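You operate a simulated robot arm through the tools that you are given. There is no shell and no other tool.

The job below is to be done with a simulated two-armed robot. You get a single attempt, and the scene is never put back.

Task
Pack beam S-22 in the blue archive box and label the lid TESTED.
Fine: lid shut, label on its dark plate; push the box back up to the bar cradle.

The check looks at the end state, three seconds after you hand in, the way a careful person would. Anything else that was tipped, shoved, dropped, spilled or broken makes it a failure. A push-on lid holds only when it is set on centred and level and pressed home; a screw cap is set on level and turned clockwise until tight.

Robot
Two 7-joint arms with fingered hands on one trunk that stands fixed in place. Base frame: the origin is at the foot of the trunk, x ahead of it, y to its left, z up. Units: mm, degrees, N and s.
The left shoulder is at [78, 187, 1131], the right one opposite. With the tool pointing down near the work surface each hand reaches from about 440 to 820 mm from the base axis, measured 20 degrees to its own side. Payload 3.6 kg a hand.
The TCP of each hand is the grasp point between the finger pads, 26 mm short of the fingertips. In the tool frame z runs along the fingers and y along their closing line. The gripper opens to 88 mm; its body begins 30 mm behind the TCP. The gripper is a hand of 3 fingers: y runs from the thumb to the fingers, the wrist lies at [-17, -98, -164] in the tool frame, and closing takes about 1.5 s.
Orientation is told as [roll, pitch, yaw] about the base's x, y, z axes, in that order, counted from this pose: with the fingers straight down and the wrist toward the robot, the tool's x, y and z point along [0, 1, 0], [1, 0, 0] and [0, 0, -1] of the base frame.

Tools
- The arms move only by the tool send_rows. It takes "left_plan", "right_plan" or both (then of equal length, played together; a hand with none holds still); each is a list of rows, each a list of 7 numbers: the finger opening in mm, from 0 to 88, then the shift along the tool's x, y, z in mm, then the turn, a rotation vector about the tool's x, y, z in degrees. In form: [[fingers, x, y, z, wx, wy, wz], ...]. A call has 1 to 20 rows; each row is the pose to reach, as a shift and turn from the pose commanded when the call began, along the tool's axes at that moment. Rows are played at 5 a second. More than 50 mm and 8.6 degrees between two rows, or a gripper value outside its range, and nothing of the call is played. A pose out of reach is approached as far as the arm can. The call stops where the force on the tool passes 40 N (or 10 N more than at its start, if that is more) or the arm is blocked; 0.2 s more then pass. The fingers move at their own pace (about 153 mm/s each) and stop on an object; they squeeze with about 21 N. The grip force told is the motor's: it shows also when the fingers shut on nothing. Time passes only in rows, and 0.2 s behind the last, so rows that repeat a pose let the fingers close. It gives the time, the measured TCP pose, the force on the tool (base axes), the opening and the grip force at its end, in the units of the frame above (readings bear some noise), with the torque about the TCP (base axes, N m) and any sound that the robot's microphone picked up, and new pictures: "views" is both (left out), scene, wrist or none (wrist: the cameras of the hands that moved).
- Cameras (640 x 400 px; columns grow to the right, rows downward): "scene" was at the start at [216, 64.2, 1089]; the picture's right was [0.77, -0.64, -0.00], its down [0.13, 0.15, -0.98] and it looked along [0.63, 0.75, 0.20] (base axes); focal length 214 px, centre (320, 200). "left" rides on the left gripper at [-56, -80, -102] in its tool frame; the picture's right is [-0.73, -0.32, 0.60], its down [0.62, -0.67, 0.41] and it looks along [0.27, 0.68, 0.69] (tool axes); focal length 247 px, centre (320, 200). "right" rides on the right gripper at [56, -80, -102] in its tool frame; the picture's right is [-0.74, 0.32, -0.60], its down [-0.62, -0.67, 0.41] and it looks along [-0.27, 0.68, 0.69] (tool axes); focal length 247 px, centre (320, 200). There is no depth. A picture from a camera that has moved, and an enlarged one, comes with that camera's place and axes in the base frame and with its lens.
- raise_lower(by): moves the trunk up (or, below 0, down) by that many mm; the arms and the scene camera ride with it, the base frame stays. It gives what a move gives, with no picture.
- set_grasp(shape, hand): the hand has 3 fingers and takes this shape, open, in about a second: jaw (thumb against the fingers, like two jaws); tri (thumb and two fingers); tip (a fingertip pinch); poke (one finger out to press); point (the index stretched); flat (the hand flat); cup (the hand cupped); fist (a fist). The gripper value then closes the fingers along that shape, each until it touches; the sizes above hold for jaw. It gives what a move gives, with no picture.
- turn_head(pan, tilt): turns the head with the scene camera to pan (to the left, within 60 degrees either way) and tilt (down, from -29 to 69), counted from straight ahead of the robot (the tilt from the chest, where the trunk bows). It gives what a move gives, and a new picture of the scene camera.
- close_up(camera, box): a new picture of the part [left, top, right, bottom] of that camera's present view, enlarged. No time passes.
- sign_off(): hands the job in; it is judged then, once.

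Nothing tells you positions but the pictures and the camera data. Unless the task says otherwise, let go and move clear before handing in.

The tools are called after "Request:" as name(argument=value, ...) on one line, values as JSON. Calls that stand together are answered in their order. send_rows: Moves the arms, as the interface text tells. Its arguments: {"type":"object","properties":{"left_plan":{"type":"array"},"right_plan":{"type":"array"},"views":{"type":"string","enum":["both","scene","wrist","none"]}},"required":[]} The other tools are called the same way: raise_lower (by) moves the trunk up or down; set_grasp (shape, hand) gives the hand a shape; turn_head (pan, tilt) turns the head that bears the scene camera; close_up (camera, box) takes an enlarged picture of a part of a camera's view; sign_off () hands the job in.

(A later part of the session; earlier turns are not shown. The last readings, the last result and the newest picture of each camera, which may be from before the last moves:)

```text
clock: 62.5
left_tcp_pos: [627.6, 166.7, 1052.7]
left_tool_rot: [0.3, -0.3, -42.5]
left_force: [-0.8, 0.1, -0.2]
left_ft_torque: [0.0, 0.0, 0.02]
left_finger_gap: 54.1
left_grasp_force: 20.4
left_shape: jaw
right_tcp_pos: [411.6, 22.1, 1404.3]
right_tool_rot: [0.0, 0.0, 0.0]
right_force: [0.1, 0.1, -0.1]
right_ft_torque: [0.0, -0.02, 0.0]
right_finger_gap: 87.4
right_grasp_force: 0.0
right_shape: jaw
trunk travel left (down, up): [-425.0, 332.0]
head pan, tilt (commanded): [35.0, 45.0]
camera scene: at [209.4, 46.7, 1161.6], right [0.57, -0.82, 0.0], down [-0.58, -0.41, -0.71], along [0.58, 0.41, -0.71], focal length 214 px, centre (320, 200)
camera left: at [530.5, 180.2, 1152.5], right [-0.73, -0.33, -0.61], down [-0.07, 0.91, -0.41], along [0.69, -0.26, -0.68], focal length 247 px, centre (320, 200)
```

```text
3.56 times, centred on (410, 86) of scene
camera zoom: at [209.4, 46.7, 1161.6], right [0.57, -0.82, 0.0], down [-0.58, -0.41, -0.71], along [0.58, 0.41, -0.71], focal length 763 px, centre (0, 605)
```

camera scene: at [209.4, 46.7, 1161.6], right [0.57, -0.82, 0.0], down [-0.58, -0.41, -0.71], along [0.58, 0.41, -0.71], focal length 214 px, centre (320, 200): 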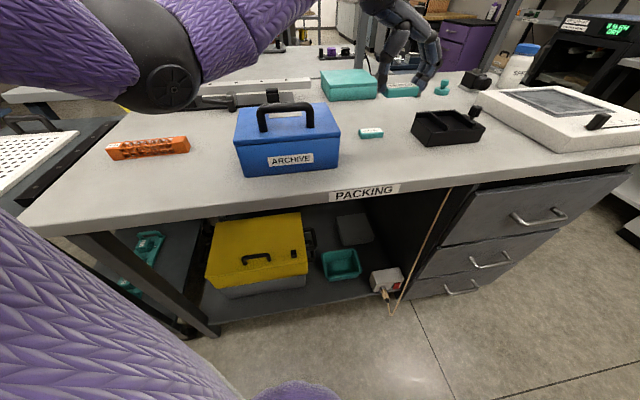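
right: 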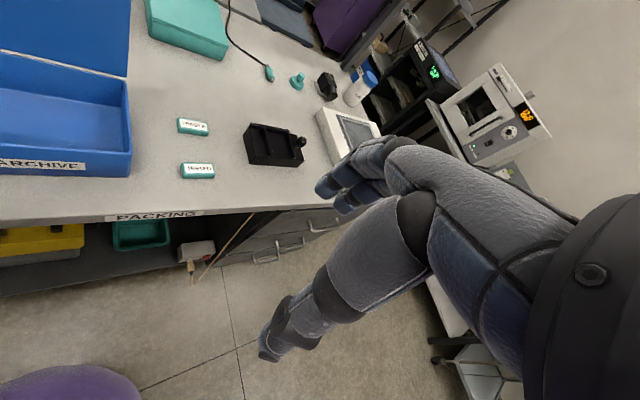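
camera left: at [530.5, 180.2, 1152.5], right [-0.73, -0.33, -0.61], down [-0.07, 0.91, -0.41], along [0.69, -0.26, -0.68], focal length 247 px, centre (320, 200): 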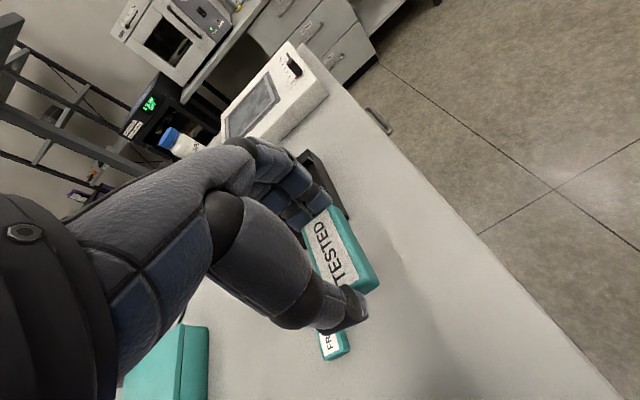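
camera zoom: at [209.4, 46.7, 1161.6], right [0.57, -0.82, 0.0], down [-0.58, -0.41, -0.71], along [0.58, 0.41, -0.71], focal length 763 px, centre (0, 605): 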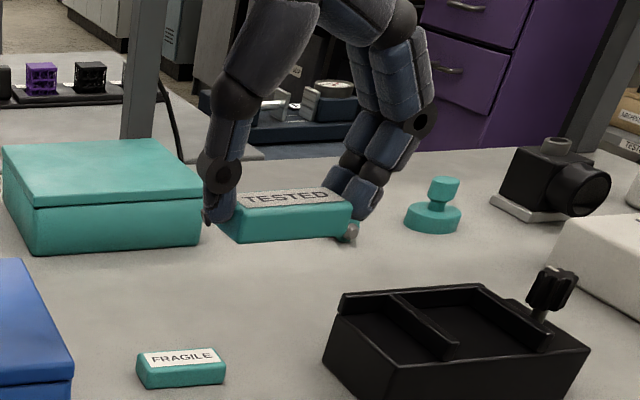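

The label is held level. The plate's centre triangulates to [547.5, 374.3, 958], and it measures 71 × 50 mm. I'll move the label above the plate and compare.

Request:
send_rows(left_plan=[[40, 5, -10, -25, 0, 0, 0], [40, 20, -40, -37, 0, 0, 0.4], [40, 38, -76, -37, 0, 0, 0.8], [40, 56, -112, -37, 0, 0, 1.2], [40, 75, -148, -37, 0, 0, 1.6], [40, 92, -182, -37, 0, 0, 2.2], [40, 99.7, -196.4, -37, 0, 0, 2.2], [40, 99.7, -196.4, -37, 0, 0, 2.2]])

Request:
close_up(camera="left", box=[240, 150, 560, 350])

Request:
close_up(camera="scene", box=[220, 20, 400, 132])

Request:
close_up(camera="right", box=[0, 80, 200, 205])

```text
clock: 64.3
left_tcp_pos: [555.0, 375.7, 1088.2]
left_tool_rot: [0.5, -0.5, -44.7]
left_force: [0.0, -0.3, -0.2]
left_ft_torque: [-0.01, 0.02, -0.01]
left_finger_gap: 54.2
left_grasp_force: 20.7
left_shape: jaw
right_tcp_pos: [412.5, 21.7, 1405.7]
right_tool_rot: [-0.1, 0.0, 0.0]
right_force: [0.0, -0.1, 0.4]
right_ft_torque: [-0.02, -0.02, -0.04]
right_finger_gap: 87.8
right_grasp_force: 0.1
right_shape: jaw
trunk travel left (down, up): [-425.0, 332.0]
head pan, tilt (commanded): [35.0, 45.0]
camera scene: at [209.2, 46.8, 1161.6], right [0.57, -0.82, 0.0], down [-0.58, -0.41, -0.71], along [0.58, 0.41, -0.71], focal length 214 px, centre (320, 200)
camera left: at [457.8, 393.0, 1187.4], right [-0.74, -0.3, -0.61], down [-0.03, 0.91, -0.41], along [0.67, -0.29, -0.68], focal length 247 px, centre (320, 200)
```

scene: 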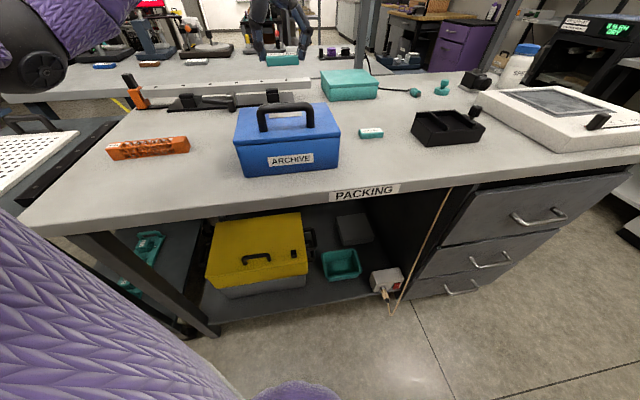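
left: 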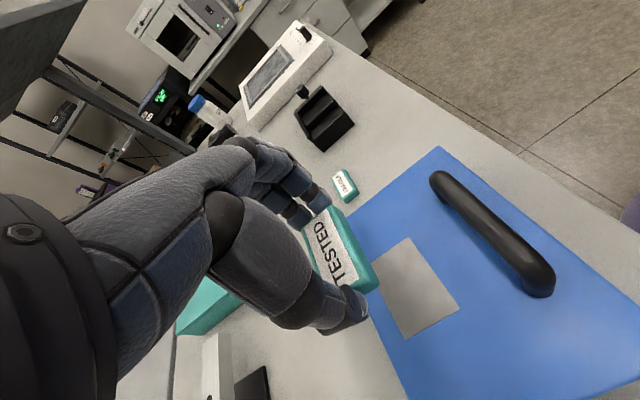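

```text
2.00 times, centred on (400, 250) of left
camera zoom: at [457.8, 393.0, 1187.4], right [-0.74, -0.3, -0.61], down [-0.03, 0.91, -0.41], along [0.67, -0.29, -0.68], focal length 494 px, centre (160, 100)
```

zoom: 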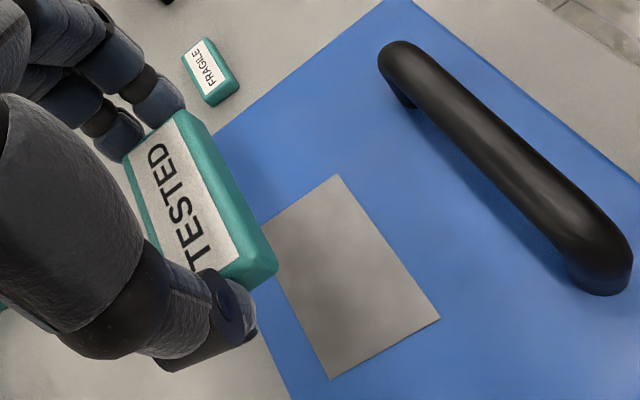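

```text
3.56 times, centred on (310, 76) of scene
camera zoom: at [209.2, 46.8, 1161.6], right [0.57, -0.82, 0.0], down [-0.58, -0.41, -0.71], along [0.58, 0.41, -0.71], focal length 763 px, centre (356, 641)
```

zoom: 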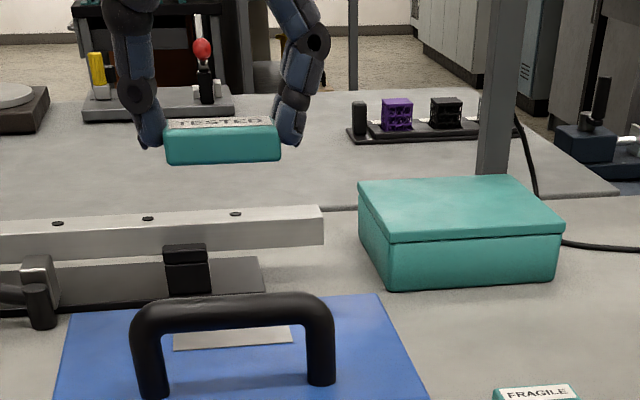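

```text
3.20 times, centred on (100, 142) of right
camera zoom: at [331.9, 79.0, 1506.8], right [0.32, -0.73, 0.6], down [-0.66, -0.62, -0.41], along [0.68, -0.27, -0.69], focal length 790 px, centre (1024, 384)
```

zoom: 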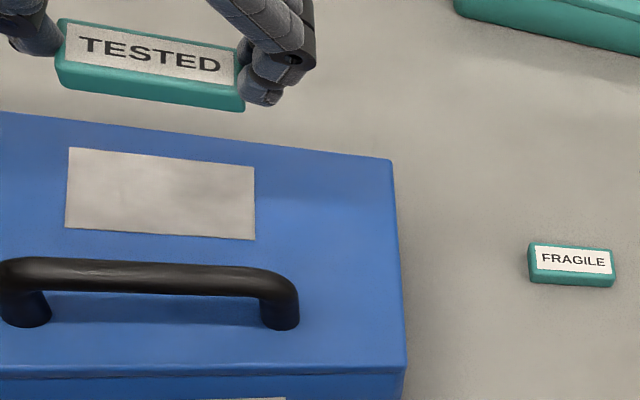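

The label needs about 4 mm of correction toward −u and −v. I'll apply it and lower to just above the plate.

Request:
send_rows(left_plan=[[40, -4, -4, 10, 0, 0, 0], [40, -4, -4, 35, 0, 0, 0], [40, -4, -4, 60, 0, 0, 0], [40, -4, -4, 78, 0, 0, 0], [40, -4, -4, 78, 0, 0, 0]])

Request:
close_up(camera="left", box=[240, 150, 560, 350])

Request:
close_up(camera="scene", box=[220, 50, 340, 125])

Request:
close_up(camera="right", box=[0, 90, 160, 190])

```text
clock: 65.5
left_tcp_pos: [549.3, 371.1, 1009.6]
left_tool_rot: [0.4, -0.4, -44.7]
left_force: [0.0, 0.2, -1.3]
left_ft_torque: [-0.03, 0.0, 0.01]
left_finger_gap: 54.3
left_grasp_force: 20.6
left_shape: jaw
right_tcp_pos: [412.2, 22.8, 1403.9]
right_tool_rot: [0.1, 0.0, 0.0]
right_force: [0.2, 0.1, -0.1]
right_ft_torque: [0.02, -0.01, 0.04]
right_finger_gap: 87.9
right_grasp_force: 0.1
right_shape: jaw
trunk travel left (down, up): [-425.0, 332.0]
head pan, tilt (commanded): [35.0, 45.0]
camera scene: at [209.2, 46.8, 1161.7], right [0.57, -0.82, 0.0], down [-0.58, -0.41, -0.71], along [0.58, 0.41, -0.71], focal length 214 px, centre (320, 200)
camera left: at [452.4, 388.6, 1108.2], right [-0.74, -0.3, -0.61], down [-0.03, 0.91, -0.41], along [0.67, -0.29, -0.68], focal length 247 px, centre (320, 200)
```

scene: 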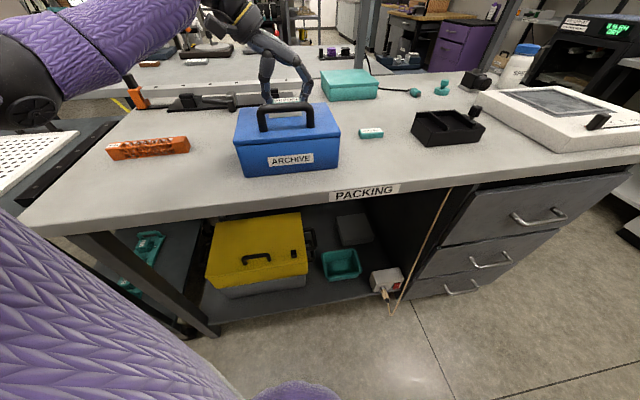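
left: 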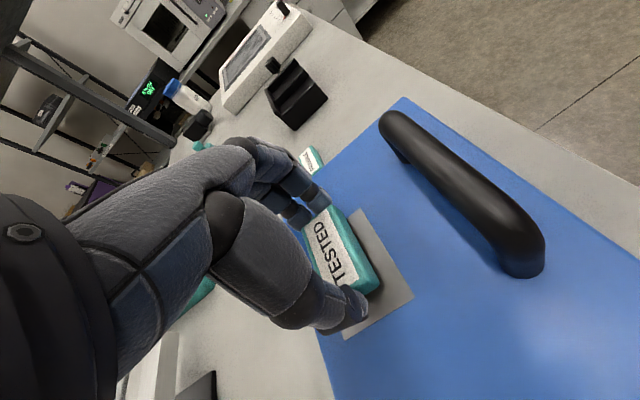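

```text
2.00 times, centred on (400, 250) of left
camera zoom: at [452.4, 388.6, 1108.2], right [-0.74, -0.3, -0.61], down [-0.03, 0.91, -0.41], along [0.67, -0.29, -0.68], focal length 494 px, centre (160, 100)
```

zoom: 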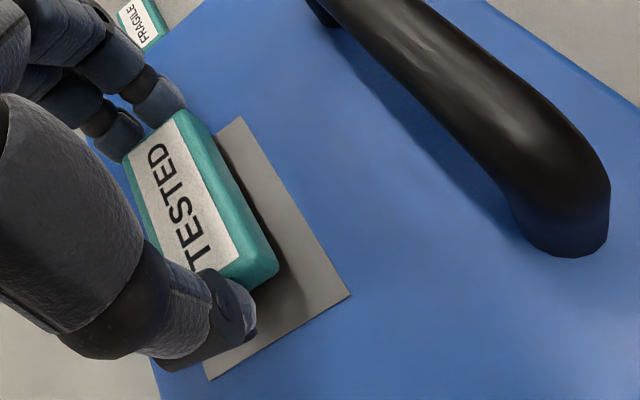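

```text
5.33 times, centred on (280, 88) of scene
camera zoom: at [209.2, 46.8, 1161.7], right [0.57, -0.82, 0.0], down [-0.58, -0.41, -0.71], along [0.58, 0.41, -0.71], focal length 1144 px, centre (533, 800)
```

zoom: 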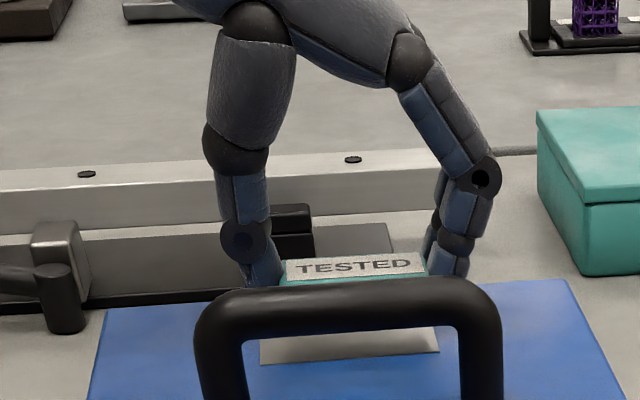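

```text
4.00 times, centred on (80, 140) of right
camera zoom: at [331.8, 79.0, 1506.9], right [0.32, -0.73, 0.6], down [-0.66, -0.62, -0.41], along [0.68, -0.27, -0.69], focal length 988 px, centre (1280, 440)
```

zoom: 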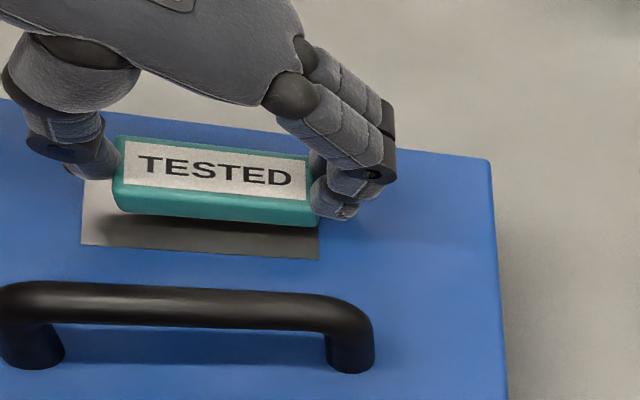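

All three views now agree: the label sits about 7 mm too far along +u and 3.5 mm too far along +v. It also hangs lower than I thought, only about 7 mm above the lid. I'll correct sideways and take another look before touching down.

Request:
send_rows(left_plan=[[40, -2, -4, 0, 0, 0, 0], [40, -3.5, -7, 0, 0, 0, 0], [40, -3.5, -7, 2, 0, 0, 0], [40, -3.5, -7, 3, 0, 0, 0], [40, -3.5, -7, 3, 0, 0, 0]], views="wrist")

Request:
close_up(camera="left", box=[240, 150, 560, 350])

Request:
close_up(camera="scene", box=[220, 50, 340, 125])

Request:
close_up(camera="right", box=[0, 90, 160, 190])

```text
clock: 66.8
left_tcp_pos: [542.2, 372.4, 1007.5]
left_tool_rot: [0.2, -0.4, -44.6]
left_force: [-0.1, 0.2, -0.4]
left_ft_torque: [-0.02, 0.01, -0.01]
left_finger_gap: 54.1
left_grasp_force: 20.9
left_shape: jaw
right_tcp_pos: [412.8, 23.0, 1405.4]
right_tool_rot: [0.0, -0.1, 0.2]
right_force: [-0.9, -0.5, -0.8]
right_ft_torque: [-0.03, 0.0, -0.04]
right_finger_gap: 88.0
right_grasp_force: 0.0
right_shape: jaw
trunk travel left (down, up): [-425.0, 332.0]
head pan, tilt (commanded): [35.0, 45.0]
camera left: at [444.5, 390.6, 1106.5], right [-0.74, -0.3, -0.61], down [-0.03, 0.91, -0.41], along [0.67, -0.29, -0.68], focal length 247 px, centre (320, 200)
```

left: 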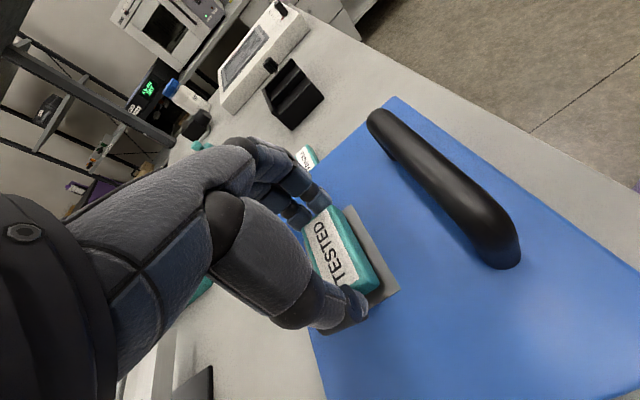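

```text
2.00 times, centred on (400, 250) of left
camera zoom: at [444.5, 390.6, 1106.5], right [-0.74, -0.3, -0.61], down [-0.03, 0.91, -0.41], along [0.67, -0.29, -0.68], focal length 494 px, centre (160, 100)
```

zoom: 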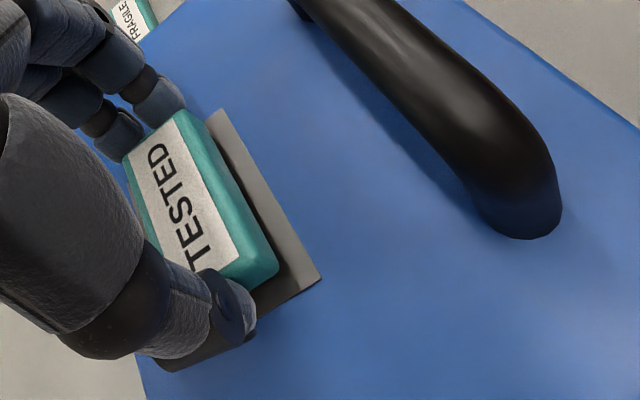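

```text
5.33 times, centred on (280, 88) of scene
camera zoom: at [209.3, 46.8, 1161.6], right [0.57, -0.82, 0.0], down [-0.58, -0.41, -0.71], along [0.58, 0.41, -0.71], focal length 1144 px, centre (533, 800)
```

zoom: 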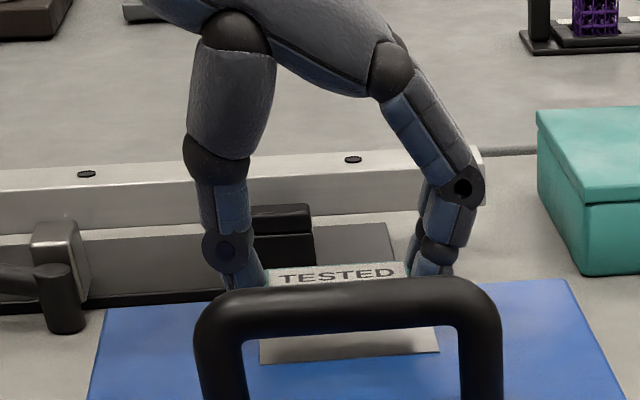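

```text
4.00 times, centred on (80, 140) of right
camera zoom: at [331.9, 79.1, 1506.8], right [0.32, -0.73, 0.6], down [-0.66, -0.62, -0.41], along [0.68, -0.27, -0.69], focal length 988 px, centre (1280, 440)
```

zoom: 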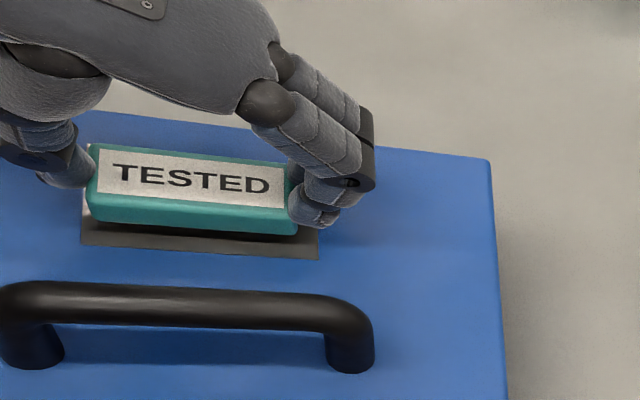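

The label is now centred over the plate in all views. I'll lower in 1 mm steps until it touches.

Request:
send_rows(left_plan=[[40, 0, 0, 1, 0, 0, 0], [40, 0, 0, 2, 0, 0, 0], [40, 0, 0, 3, 0, 0, 0], [40, 0, 0, 4, 0, 0, 0], [40, 0, 0, 4, 0, 0, 0]], views="none")

Request:
close_up(camera="right", box=[0, 90, 160, 190])

```text
clock: 68.0
left_tcp_pos: [540.6, 372.8, 1003.9]
left_tool_rot: [0.3, -0.5, -44.7]
left_force: [-0.2, 0.4, -0.8]
left_ft_torque: [-0.01, 0.01, 0.01]
left_finger_gap: 54.4
left_grasp_force: 21.0
left_shape: jaw
right_tcp_pos: [411.7, 22.0, 1404.3]
right_tool_rot: [0.1, 0.1, 0.2]
right_force: [-0.4, -1.7, -0.2]
right_ft_torque: [-0.01, -0.04, 0.0]
right_finger_gap: 87.7
right_grasp_force: 0.0
right_shape: jaw
trunk travel left (down, up): [-425.0, 332.0]
head pan, tilt (commanded): [35.0, 45.0]
```

```text
4.00 times, centred on (80, 140) of right
camera zoom: at [331.9, 79.1, 1506.8], right [0.32, -0.73, 0.6], down [-0.66, -0.62, -0.41], along [0.68, -0.27, -0.69], focal length 988 px, centre (1280, 440)
```

zoom: 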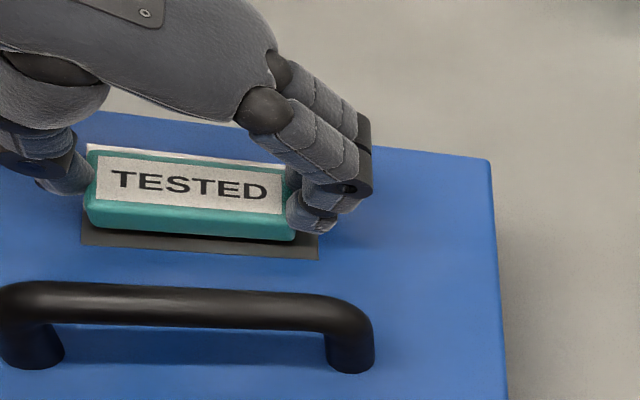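

Request:
send_rows(left_plan=[[40, 0, 1, 1, 0, 0, 0], [40, 0, 1.5, 2, 0, 0, 0], [40, 0, 1.5, 3, 0, 0, 0], [40, 0, 1.5, 4, 0, 0, 0], [40, 0, 1.5, 4, 0, 0, 0]], views="none")

Request:
close_up(camera="right", box=[0, 90, 160, 190])

```text
clock: 69.2
left_tcp_pos: [541.2, 372.7, 1001.6]
left_tool_rot: [0.5, -0.6, -44.7]
left_force: [0.3, 3.8, 7.0]
left_ft_torque: [0.14, 0.07, 0.03]
left_finger_gap: 53.9
left_grasp_force: 20.9
left_shape: jaw
right_tcp_pos: [411.6, 22.5, 1404.5]
right_tool_rot: [0.0, 0.0, 0.1]
right_force: [0.3, 0.2, -1.5]
right_ft_torque: [0.01, -0.04, 0.01]
right_finger_gap: 87.8
right_grasp_force: 0.1
right_shape: jaw
trunk travel left (down, up): [-425.0, 332.0]
head pan, tilt (commanded): [35.0, 45.0]
```

```text
4.00 times, centred on (80, 140) of right
camera zoom: at [331.0, 79.2, 1507.1], right [0.32, -0.73, 0.6], down [-0.66, -0.62, -0.41], along [0.68, -0.27, -0.69], focal length 988 px, centre (1280, 440)
```

zoom: 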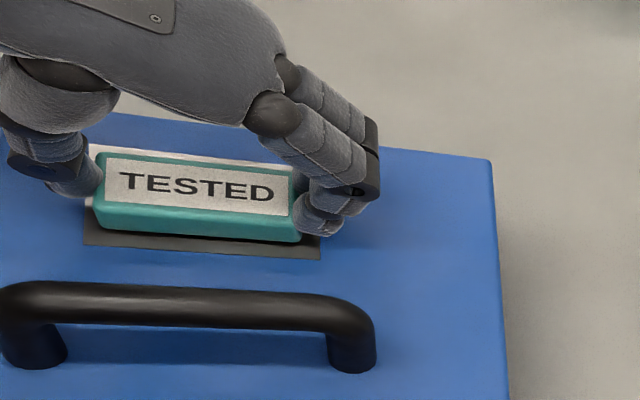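

The label is seated on the plate, at about 7 N. I'll open the fingers and lift straight up.

Request:
send_rows(left_plan=[[50, 0, 0, -1, 0, 0, 0], [60, 0, 0, -1, 0, 0, 0], [70, 0, 0, -1, 0, 0, 0], [80, 0, 0, -2, 0, 0, 0], [84, 0, 0, -4, 0, 0, 0], [84, 0, 0, -4, 0, 0, 0]], views="wrist")

Request:
close_up(camera="right", box=[0, 90, 160, 190])

```text
clock: 70.5
left_tcp_pos: [543.3, 373.7, 1004.3]
left_tool_rot: [0.3, -0.5, -44.7]
left_force: [-0.4, 0.5, 0.5]
left_ft_torque: [0.01, 0.03, 0.03]
left_finger_gap: 83.5
left_grasp_force: 0.0
left_shape: jaw
right_tcp_pos: [411.9, 23.0, 1404.5]
right_tool_rot: [0.0, 0.0, 0.1]
right_force: [0.1, -0.3, -0.8]
right_ft_torque: [-0.02, 0.03, 0.01]
right_finger_gap: 87.7
right_grasp_force: 0.0
right_shape: jaw
trunk travel left (down, up): [-425.0, 332.0]
head pan, tilt (commanded): [35.0, 45.0]
camera left: at [445.3, 390.5, 1103.1], right [-0.74, -0.3, -0.61], down [-0.03, 0.91, -0.41], along [0.67, -0.29, -0.68], focal length 247 px, centre (320, 200)
```

left: 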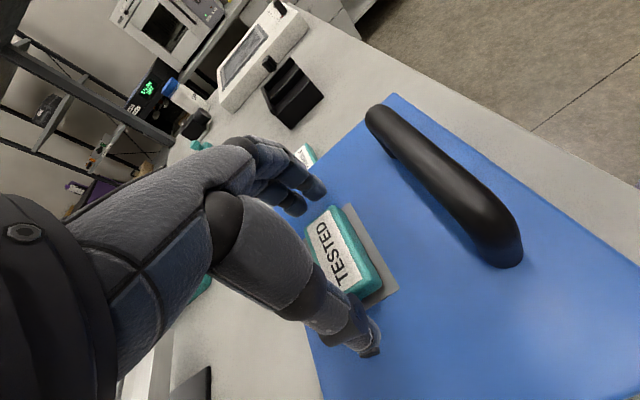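

```text
4.00 times, centred on (80, 140) of right
camera zoom: at [331.8, 79.0, 1506.9], right [0.32, -0.73, 0.6], down [-0.66, -0.62, -0.41], along [0.68, -0.27, -0.69], focal length 988 px, centre (1280, 440)
```

zoom: 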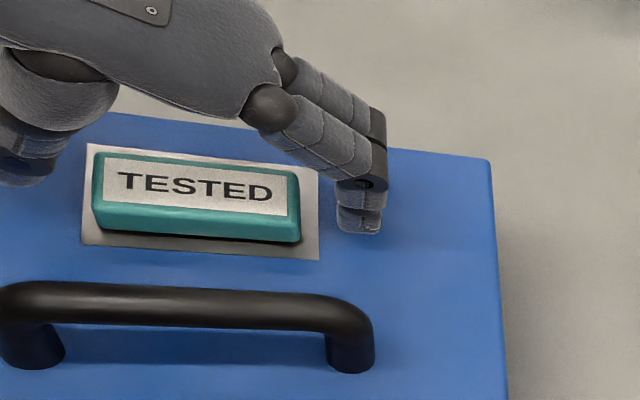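

The label is released and centred on the plate. I'll lift clear and inspect.

Request:
send_rows(left_plan=[[84, 0, 0, -15, 0, 0, 0], [84, 0, 0, -45, 0, 0, 0], [84, 0, 0, -85, 0, 0, 0], [84, 10, -10, -125, 0, 0, 0], [84, 20, -20, -150, 0, 0, 0], [84, 20, -20, -150, 0, 0, 0]])

Request:
close_up(camera="left", box=[280, 120, 600, 320])

Request:
close_up(camera="scene", box=[210, 70, 370, 170])

Request:
close_up(camera="right", box=[0, 90, 160, 190])

```text
clock: 72.0
left_tcp_pos: [539.6, 401.4, 1155.3]
left_tool_rot: [0.3, -0.5, -44.6]
left_force: [0.0, 0.2, 0.8]
left_ft_torque: [0.0, 0.02, 0.01]
left_finger_gap: 83.6
left_grasp_force: 0.0
left_shape: jaw
right_tcp_pos: [411.8, 23.7, 1404.8]
right_tool_rot: [0.0, 0.1, 0.1]
right_force: [-0.2, 0.0, 0.2]
right_ft_torque: [0.06, -0.01, 0.01]
right_finger_gap: 87.5
right_grasp_force: 0.0
right_shape: jaw
trunk travel left (down, up): [-425.0, 332.0]
head pan, tilt (commanded): [35.0, 45.0]
camera scene: at [209.3, 46.8, 1161.6], right [0.57, -0.82, 0.0], down [-0.58, -0.41, -0.71], along [0.58, 0.41, -0.71], focal length 214 px, centre (320, 200)
camera left: at [443.3, 420.3, 1255.4], right [-0.74, -0.3, -0.61], down [-0.03, 0.91, -0.41], along [0.67, -0.29, -0.68], focal length 247 px, centre (320, 200)
```

scene: 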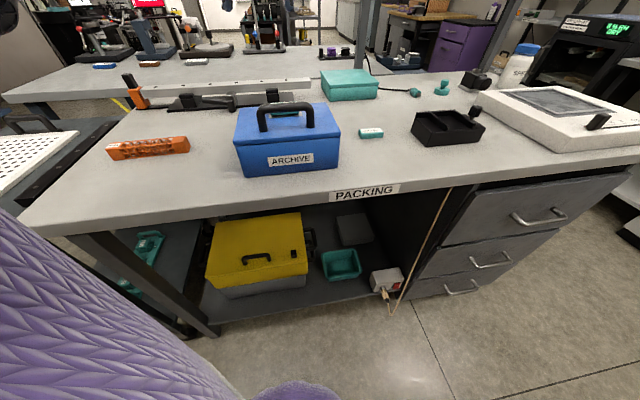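
left: 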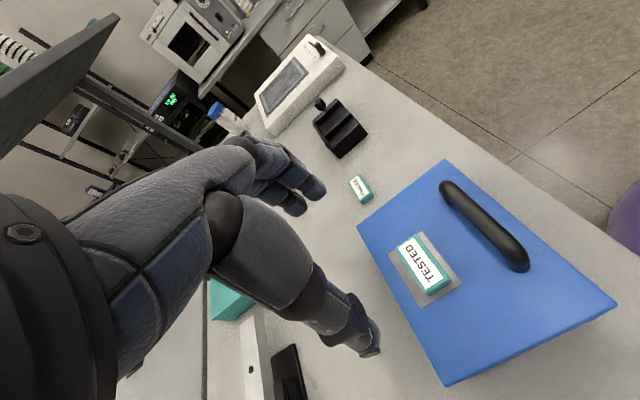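

```text
2.00 times, centred on (440, 220) of left
camera zoom: at [443.3, 420.3, 1255.4], right [-0.74, -0.3, -0.61], down [-0.03, 0.91, -0.41], along [0.67, -0.29, -0.68], focal length 494 px, centre (80, 160)
```

zoom: 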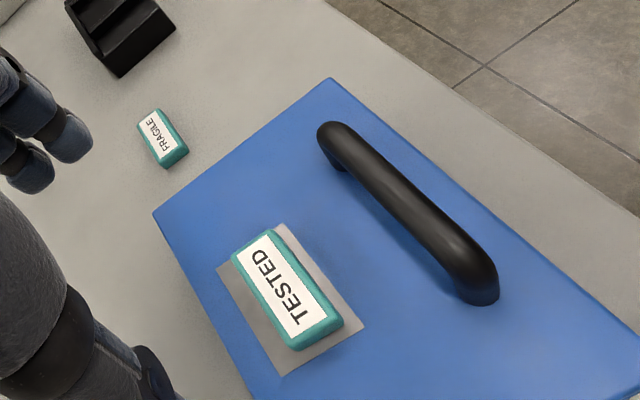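

```text
4.00 times, centred on (290, 120) of scene
camera zoom: at [209.3, 46.8, 1161.6], right [0.57, -0.82, 0.0], down [-0.58, -0.41, -0.71], along [0.58, 0.41, -0.71], focal length 858 px, centre (440, 520)
```

zoom: 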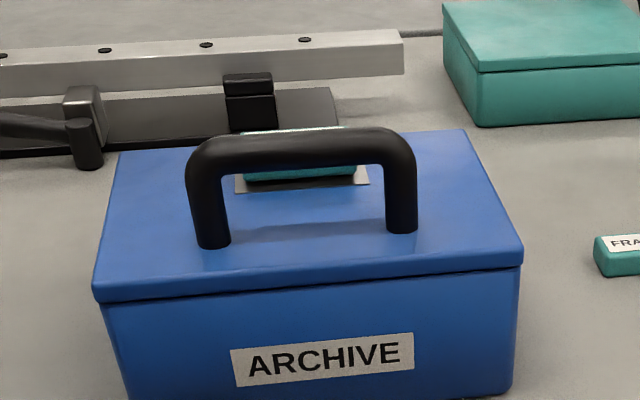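

```text
4.00 times, centred on (80, 140) of right
camera zoom: at [331.9, 79.1, 1506.8], right [0.32, -0.73, 0.6], down [-0.66, -0.62, -0.41], along [0.68, -0.27, -0.69], focal length 988 px, centre (1280, 440)
```

zoom: 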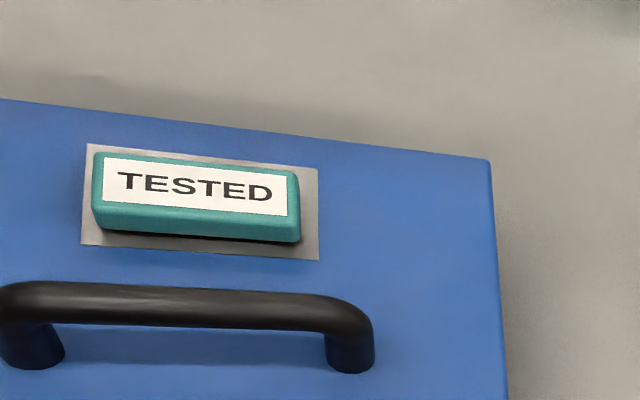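

The label sits square on the plate. Next I'll push the box about 245 mm straight back to the cradle's base edge. I'll bring the open hand in front of the box, thumb and fingers spread along its front face for a two-point push, and descend there.

Request:
send_rows(left_plan=[[84, -25, 3, 0, 0, 0, 0], [84, -60, 7, 5, 0, 0, 0], [84, -95, 11, 15, 0, 0, 0], [84, -130, 16, 35, 0, 0, 0], [84, -160, 20, 55, 0, 0, 0], [84, -176, 21.5, 70, 0, 0, 0], [84, -176, 21.5, 70, 0, 0, 0]])

Request:
close_up(camera="right", box=[0, 90, 320, 290])

```text
clock: 73.5
left_tcp_pos: [431.9, 262.0, 1080.1]
left_tool_rot: [0.4, -0.6, -44.8]
left_force: [-0.7, -0.2, 0.2]
left_ft_torque: [-0.01, 0.01, 0.03]
left_finger_gap: 83.7
left_grasp_force: 0.1
left_shape: jaw
right_tcp_pos: [411.8, 21.8, 1404.8]
right_tool_rot: [0.0, 0.0, 0.1]
right_force: [0.3, 0.1, 0.9]
right_ft_torque: [0.0, -0.01, 0.04]
right_finger_gap: 87.7
right_grasp_force: 0.1
right_shape: jaw
trunk travel left (down, up): [-425.0, 332.0]
head pan, tilt (commanded): [35.0, 45.0]
camera scene: at [209.3, 46.8, 1161.6], right [0.57, -0.82, 0.0], down [-0.58, -0.41, -0.71], along [0.58, 0.41, -0.71], focal length 214 px, centre (320, 200)
camera left: at [334.5, 277.8, 1179.5], right [-0.74, -0.3, -0.61], down [-0.03, 0.91, -0.41], along [0.68, -0.29, -0.68], focal length 247 px, centre (320, 200)
```

scene: 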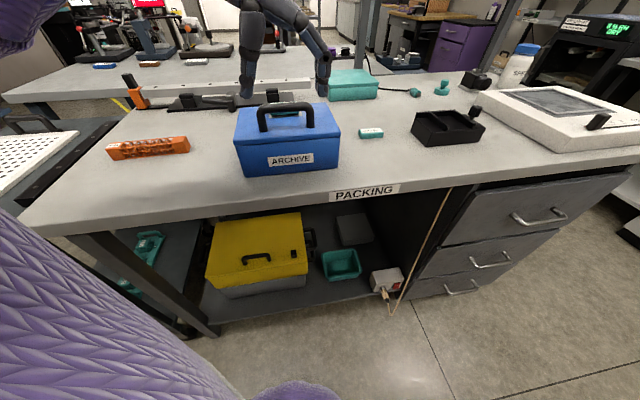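
left: 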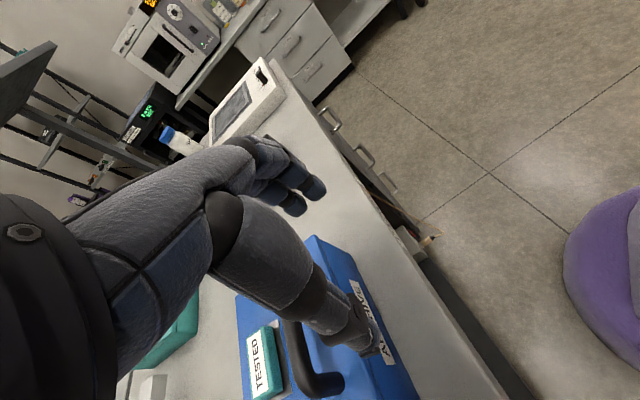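

```text
2.00 times, centred on (160, 190) of right
camera zoom: at [332.0, 79.0, 1506.8], right [0.32, -0.73, 0.6], down [-0.66, -0.62, -0.41], along [0.68, -0.27, -0.69], focal length 494 px, centre (640, 220)
```

zoom: 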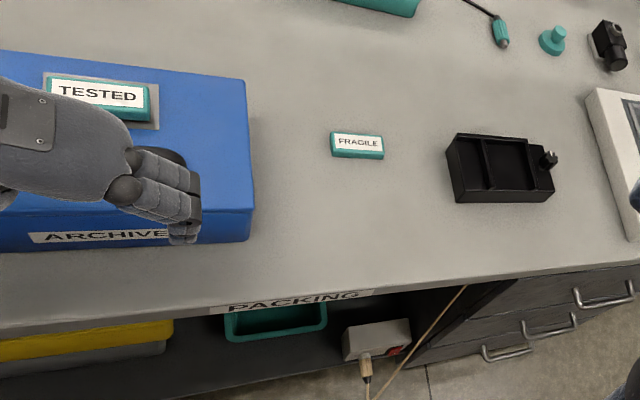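

Request:
send_rows(left_plan=[[84, 0, 0, 20, 0, 3, 0], [84, 0, 0, 50, 0, 6, 0], [84, 0, 0, 85, 0, 9, 0], [84, 0, 0, 115, 0, 10, 0], [84, 0, 0, 140, 0, 10, 0], [84, 0, 0, 150, 0, 10, 0], [84, 0, 0, 150, 0, 10, 0]])

Request:
close_up(camera="scene", box=[200, 70, 380, 182])

Request:
close_up(camera="right", box=[0, 90, 240, 240])

```text
clock: 75.2
left_tcp_pos: [434.7, 260.8, 932.2]
left_tool_rot: [10.4, -0.5, -44.6]
left_force: [-0.7, -0.3, -0.9]
left_ft_torque: [0.0, 0.03, -0.01]
left_finger_gap: 83.7
left_grasp_force: 0.0
left_shape: jaw
right_tcp_pos: [411.2, 22.5, 1404.5]
right_tool_rot: [0.0, -0.1, 0.1]
right_force: [0.1, -0.1, 0.0]
right_ft_torque: [0.0, 0.06, -0.02]
right_finger_gap: 87.6
right_grasp_force: 0.0
right_shape: jaw
trunk travel left (down, up): [-425.0, 332.0]
head pan, tilt (commanded): [35.0, 45.0]
camera scene: at [209.2, 46.8, 1161.6], right [0.57, -0.82, 0.0], down [-0.58, -0.41, -0.71], along [0.58, 0.41, -0.71], focal length 214 px, centre (320, 200)
camera left: at [326.3, 264.9, 1020.9], right [-0.65, -0.22, -0.72], down [0.01, 0.95, -0.3], along [0.76, -0.2, -0.62], focal length 247 px, centre (320, 200)
```

scene: 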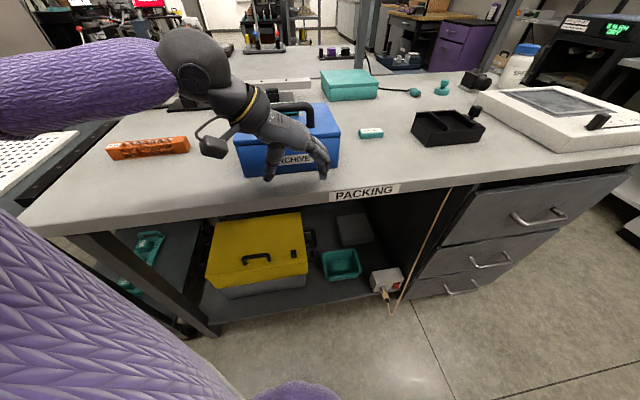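
left: 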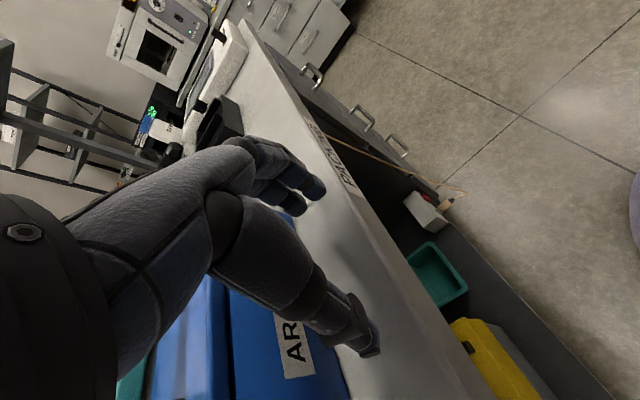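

```text
3.56 times, centred on (290, 126) of scene
camera zoom: at [209.2, 46.8, 1161.6], right [0.57, -0.82, 0.0], down [-0.58, -0.41, -0.71], along [0.58, 0.41, -0.71], focal length 763 px, centre (427, 463)
```

zoom: 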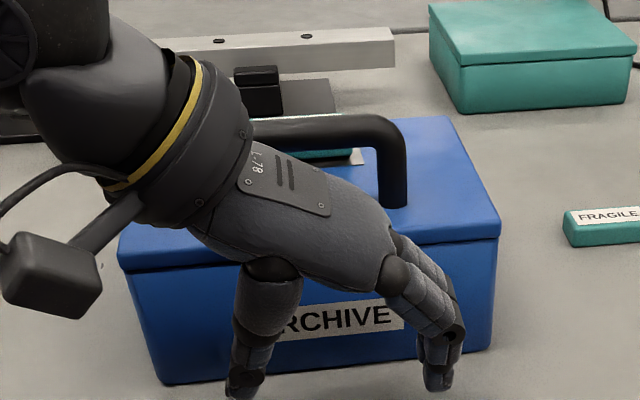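

```text
2.67 times, centred on (120, 165) of right
camera zoom: at [331.8, 79.0, 1506.9], right [0.32, -0.73, 0.6], down [-0.66, -0.62, -0.41], along [0.68, -0.27, -0.69], focal length 659 px, centre (853, 293)
```

zoom: 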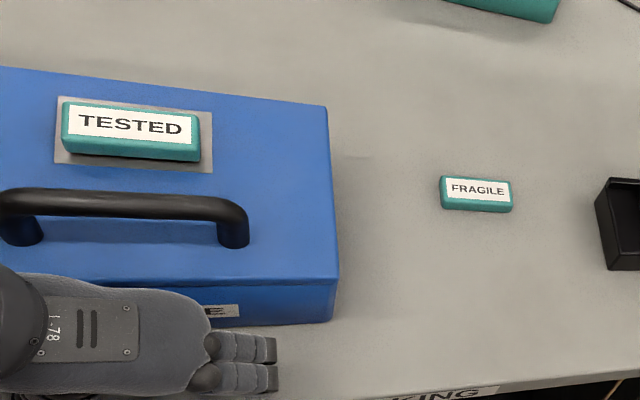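

The hand is in front of the box, below lid level. I'll advance slowly along +v until contact and check which side touches first.

Request:
send_rows(left_plan=[[84, 3, 0, 0.5, 0, 0, 0], [84, 6, 0, 1, 0, 0, 0], [84, 9, 0, 1.5, 0, 0, 0], [84, 12, 0, 2, 0, 0, 0], [84, 15, 0, 2.6, 0, 0, 0], [84, 15, 0, 2.6, 0, 0, 0]], views="wrist")

Request:
close_up(camera="scene", box=[200, 70, 380, 182])

Request:
close_up(camera="right", box=[0, 90, 240, 240])

```text
clock: 76.5
left_tcp_pos: [443.8, 270.5, 932.6]
left_tool_rot: [10.3, -0.4, -44.6]
left_force: [-0.4, 0.3, 0.3]
left_ft_torque: [0.02, -0.03, 0.01]
left_finger_gap: 83.5
left_grasp_force: 0.1
left_shape: jaw
right_tcp_pos: [411.9, 23.1, 1405.1]
right_tool_rot: [0.1, 0.0, 0.1]
right_force: [0.0, -0.2, -0.9]
right_ft_torque: [0.0, -0.02, -0.02]
right_finger_gap: 87.8
right_grasp_force: 0.1
right_shape: jaw
trunk travel left (down, up): [-425.0, 332.0]
head pan, tilt (commanded): [35.0, 45.0]
camera left: at [335.4, 276.7, 1020.7], right [-0.66, -0.22, -0.72], down [0.01, 0.95, -0.3], along [0.76, -0.2, -0.62], focal length 247 px, centre (320, 200)
```

left: 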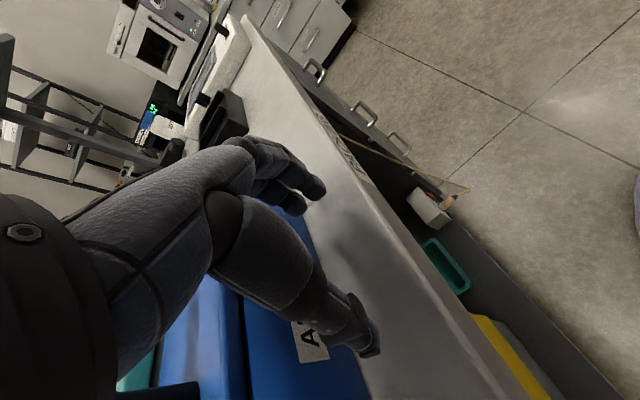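

```text
3.56 times, centred on (290, 126) of scene
camera zoom: at [209.1, 46.8, 1161.7], right [0.57, -0.82, 0.0], down [-0.58, -0.41, -0.71], along [0.58, 0.41, -0.71], focal length 763 px, centre (427, 463)
```

zoom: 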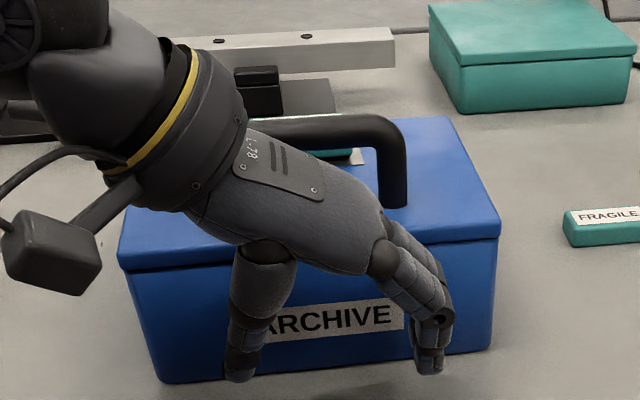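

```text
2.67 times, centred on (120, 165) of right
camera zoom: at [331.7, 79.0, 1506.9], right [0.32, -0.73, 0.6], down [-0.66, -0.62, -0.41], along [0.68, -0.27, -0.69], focal length 659 px, centre (853, 293)
```

zoom: 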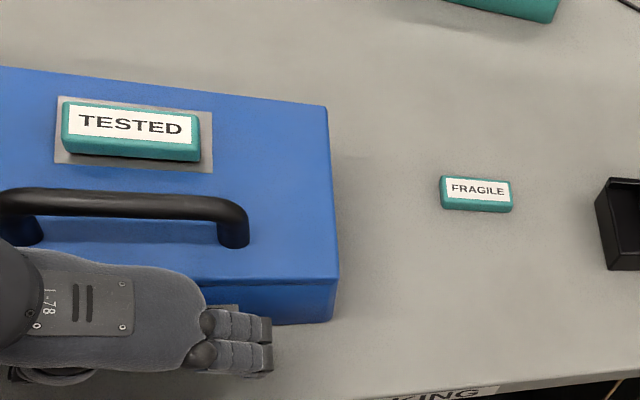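

Request:
send_rows(left_plan=[[84, 2, 0, 0.3, 0, 0, 0], [84, 4, 0, 0.7, 0, 0, 0], [84, 6, 0, 1, 0, 0, 0], [84, 8, 0, 1.4, 0, 0, 0], [84, 10, 0, 1.7, 0, 0, 0], [84, 10, 0, 1.7, 0, 0, 0]], views="none")

Request:
close_up(camera="scene", box=[200, 70, 380, 182])

Request:
close_up(camera="right", box=[0, 90, 240, 240])

```text
clock: 78.0
left_tcp_pos: [452.6, 277.7, 932.5]
left_tool_rot: [10.3, -0.5, -44.7]
left_force: [0.1, -0.5, 0.7]
left_ft_torque: [0.0, 0.0, -0.03]
left_finger_gap: 83.7
left_grasp_force: 0.1
left_shape: jaw
right_tcp_pos: [411.5, 23.7, 1404.3]
right_tool_rot: [0.0, 0.0, 0.1]
right_force: [-0.2, 0.8, 0.0]
right_ft_torque: [0.04, -0.03, 0.01]
right_finger_gap: 87.9
right_grasp_force: 0.1
right_shape: jaw
trunk travel left (down, up): [-425.0, 332.0]
head pan, tilt (commanded): [35.0, 45.0]
```

```text
3.56 times, centred on (290, 126) of scene
camera zoom: at [209.2, 46.8, 1161.6], right [0.57, -0.82, 0.0], down [-0.58, -0.41, -0.71], along [0.58, 0.41, -0.71], focal length 763 px, centre (427, 463)
```

zoom: 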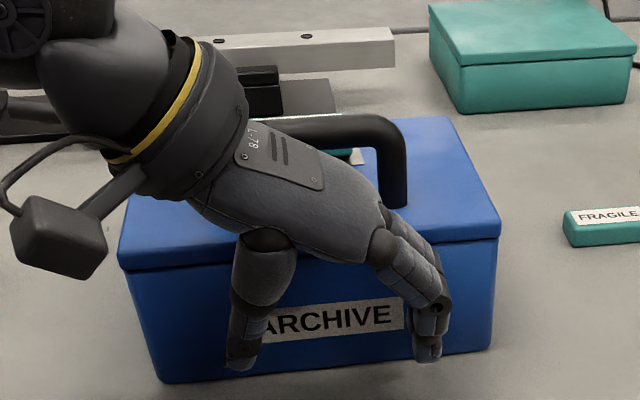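

```text
2.67 times, centred on (120, 165) of right
camera zoom: at [331.8, 79.1, 1506.9], right [0.32, -0.73, 0.6], down [-0.66, -0.62, -0.41], along [0.68, -0.27, -0.69], focal length 659 px, centre (853, 293)
```

zoom: 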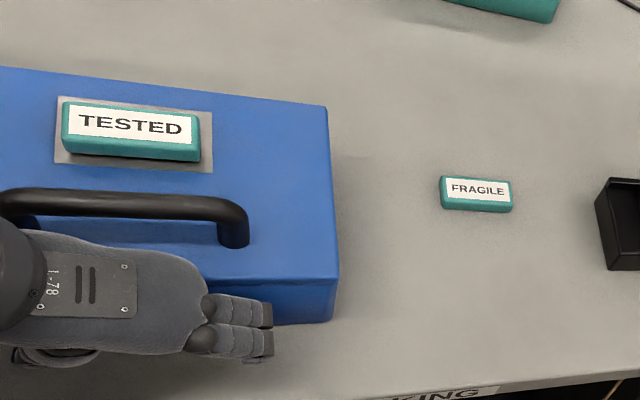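

There's no contact yet, but the palm is getting close to the handle. I'll back off 5 mm and tilt the hand another 10° so only the fingertips lead, then advance again.

Request:
send_rows(left_plan=[[84, -4.9, 0, -1, 0, 2, 0], [84, -4.9, 0, -1, 0, 5, 0], [84, -4.9, 0, -1, 0, 8, 0], [84, -4.9, 0, -1, 0, 11, 0], [84, -4.9, 0, -1, 0, 11, 0]], views="none")

Request:
close_up(camera="scene", box=[200, 70, 380, 182])

Request:
close_up(camera="right", box=[0, 90, 240, 240])

```text
clock: 79.2
left_tcp_pos: [447.7, 275.6, 933.4]
left_tool_rot: [21.3, -0.5, -44.8]
left_force: [0.0, -0.2, -0.3]
left_ft_torque: [-0.01, 0.02, 0.0]
left_finger_gap: 83.6
left_grasp_force: 0.1
left_shape: jaw
right_tcp_pos: [411.9, 22.2, 1404.2]
right_tool_rot: [0.0, 0.0, 0.0]
right_force: [0.3, 0.3, 0.0]
right_ft_torque: [0.02, 0.02, 0.0]
right_finger_gap: 87.7
right_grasp_force: 0.0
right_shape: jaw
trunk travel left (down, up): [-425.0, 332.0]
head pan, tilt (commanded): [35.0, 45.0]
```

```text
3.56 times, centred on (290, 126) of scene
camera zoom: at [209.2, 46.8, 1161.6], right [0.57, -0.82, 0.0], down [-0.58, -0.41, -0.71], along [0.58, 0.41, -0.71], focal length 763 px, centre (427, 463)
```

zoom: 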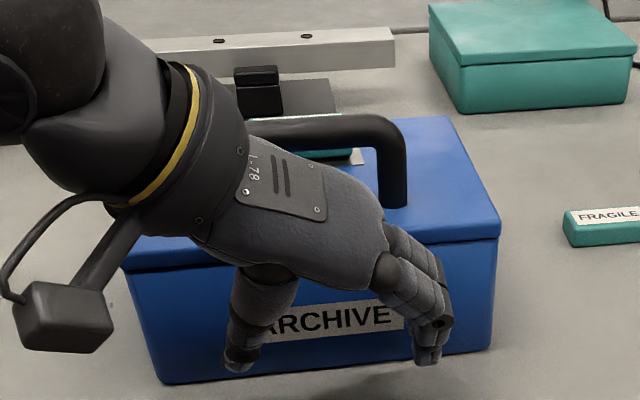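

```text
2.67 times, centred on (120, 165) of right
camera zoom: at [331.8, 79.1, 1506.8], right [0.32, -0.73, 0.6], down [-0.66, -0.62, -0.41], along [0.68, -0.27, -0.69], focal length 659 px, centre (853, 293)
```

zoom: 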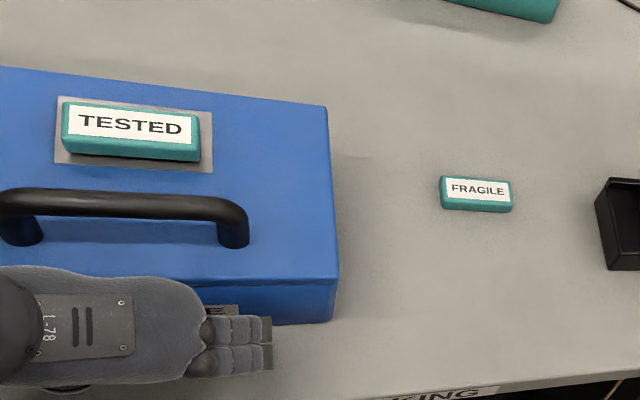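

Request:
send_rows(left_plan=[[84, 2.8, 0, 1.1, 0, 0, 0], [84, 5.6, 0, 2.2, 0, 0, 0], [84, 8.4, 0, 3.3, 0, 0, 0], [84, 11.2, 0, 4.4, 0, 0, 0], [84, 11.2, 0, 4.4, 0, 0, 0]], views="none")

Request:
close_up(camera="scene", box=[200, 70, 380, 182])

Request:
close_up(camera="right", box=[0, 90, 240, 240])

```text
clock: 80.3
left_tcp_pos: [455.5, 283.3, 931.5]
left_tool_rot: [21.3, -0.3, -44.6]
left_force: [-1.1, -1.5, 0.8]
left_ft_torque: [-0.02, -0.02, -0.09]
left_finger_gap: 83.7
left_grasp_force: 0.1
left_shape: jaw
right_tcp_pos: [411.5, 22.4, 1404.4]
right_tool_rot: [0.0, 0.0, 0.1]
right_force: [0.1, 0.8, 0.8]
right_ft_torque: [0.01, 0.03, 0.0]
right_finger_gap: 87.9
right_grasp_force: 0.0
right_shape: jaw
trunk travel left (down, up): [-425.0, 332.0]
head pan, tilt (commanded): [35.0, 45.0]
```

```text
3.56 times, centred on (290, 126) of scene
camera zoom: at [209.1, 46.7, 1161.7], right [0.57, -0.82, 0.0], down [-0.58, -0.41, -0.71], along [0.58, 0.41, -0.71], focal length 763 px, centre (427, 463)
```

zoom: 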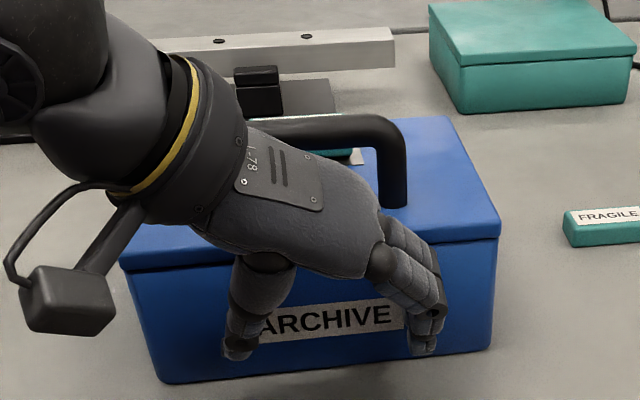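

```text
2.67 times, centred on (120, 165) of right
camera zoom: at [331.6, 78.9, 1506.9], right [0.32, -0.73, 0.6], down [-0.66, -0.62, -0.41], along [0.68, -0.27, -0.69], focal length 659 px, centre (853, 293)
```

zoom: 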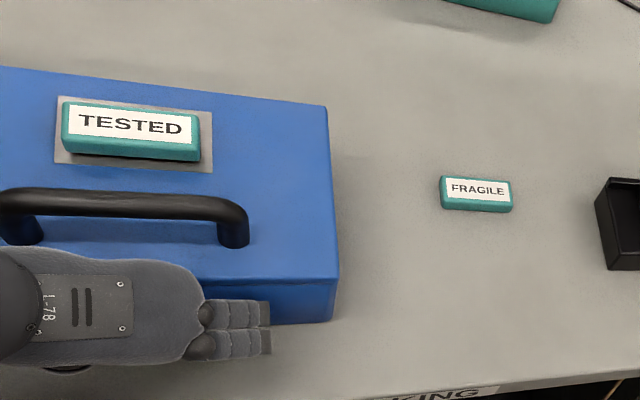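

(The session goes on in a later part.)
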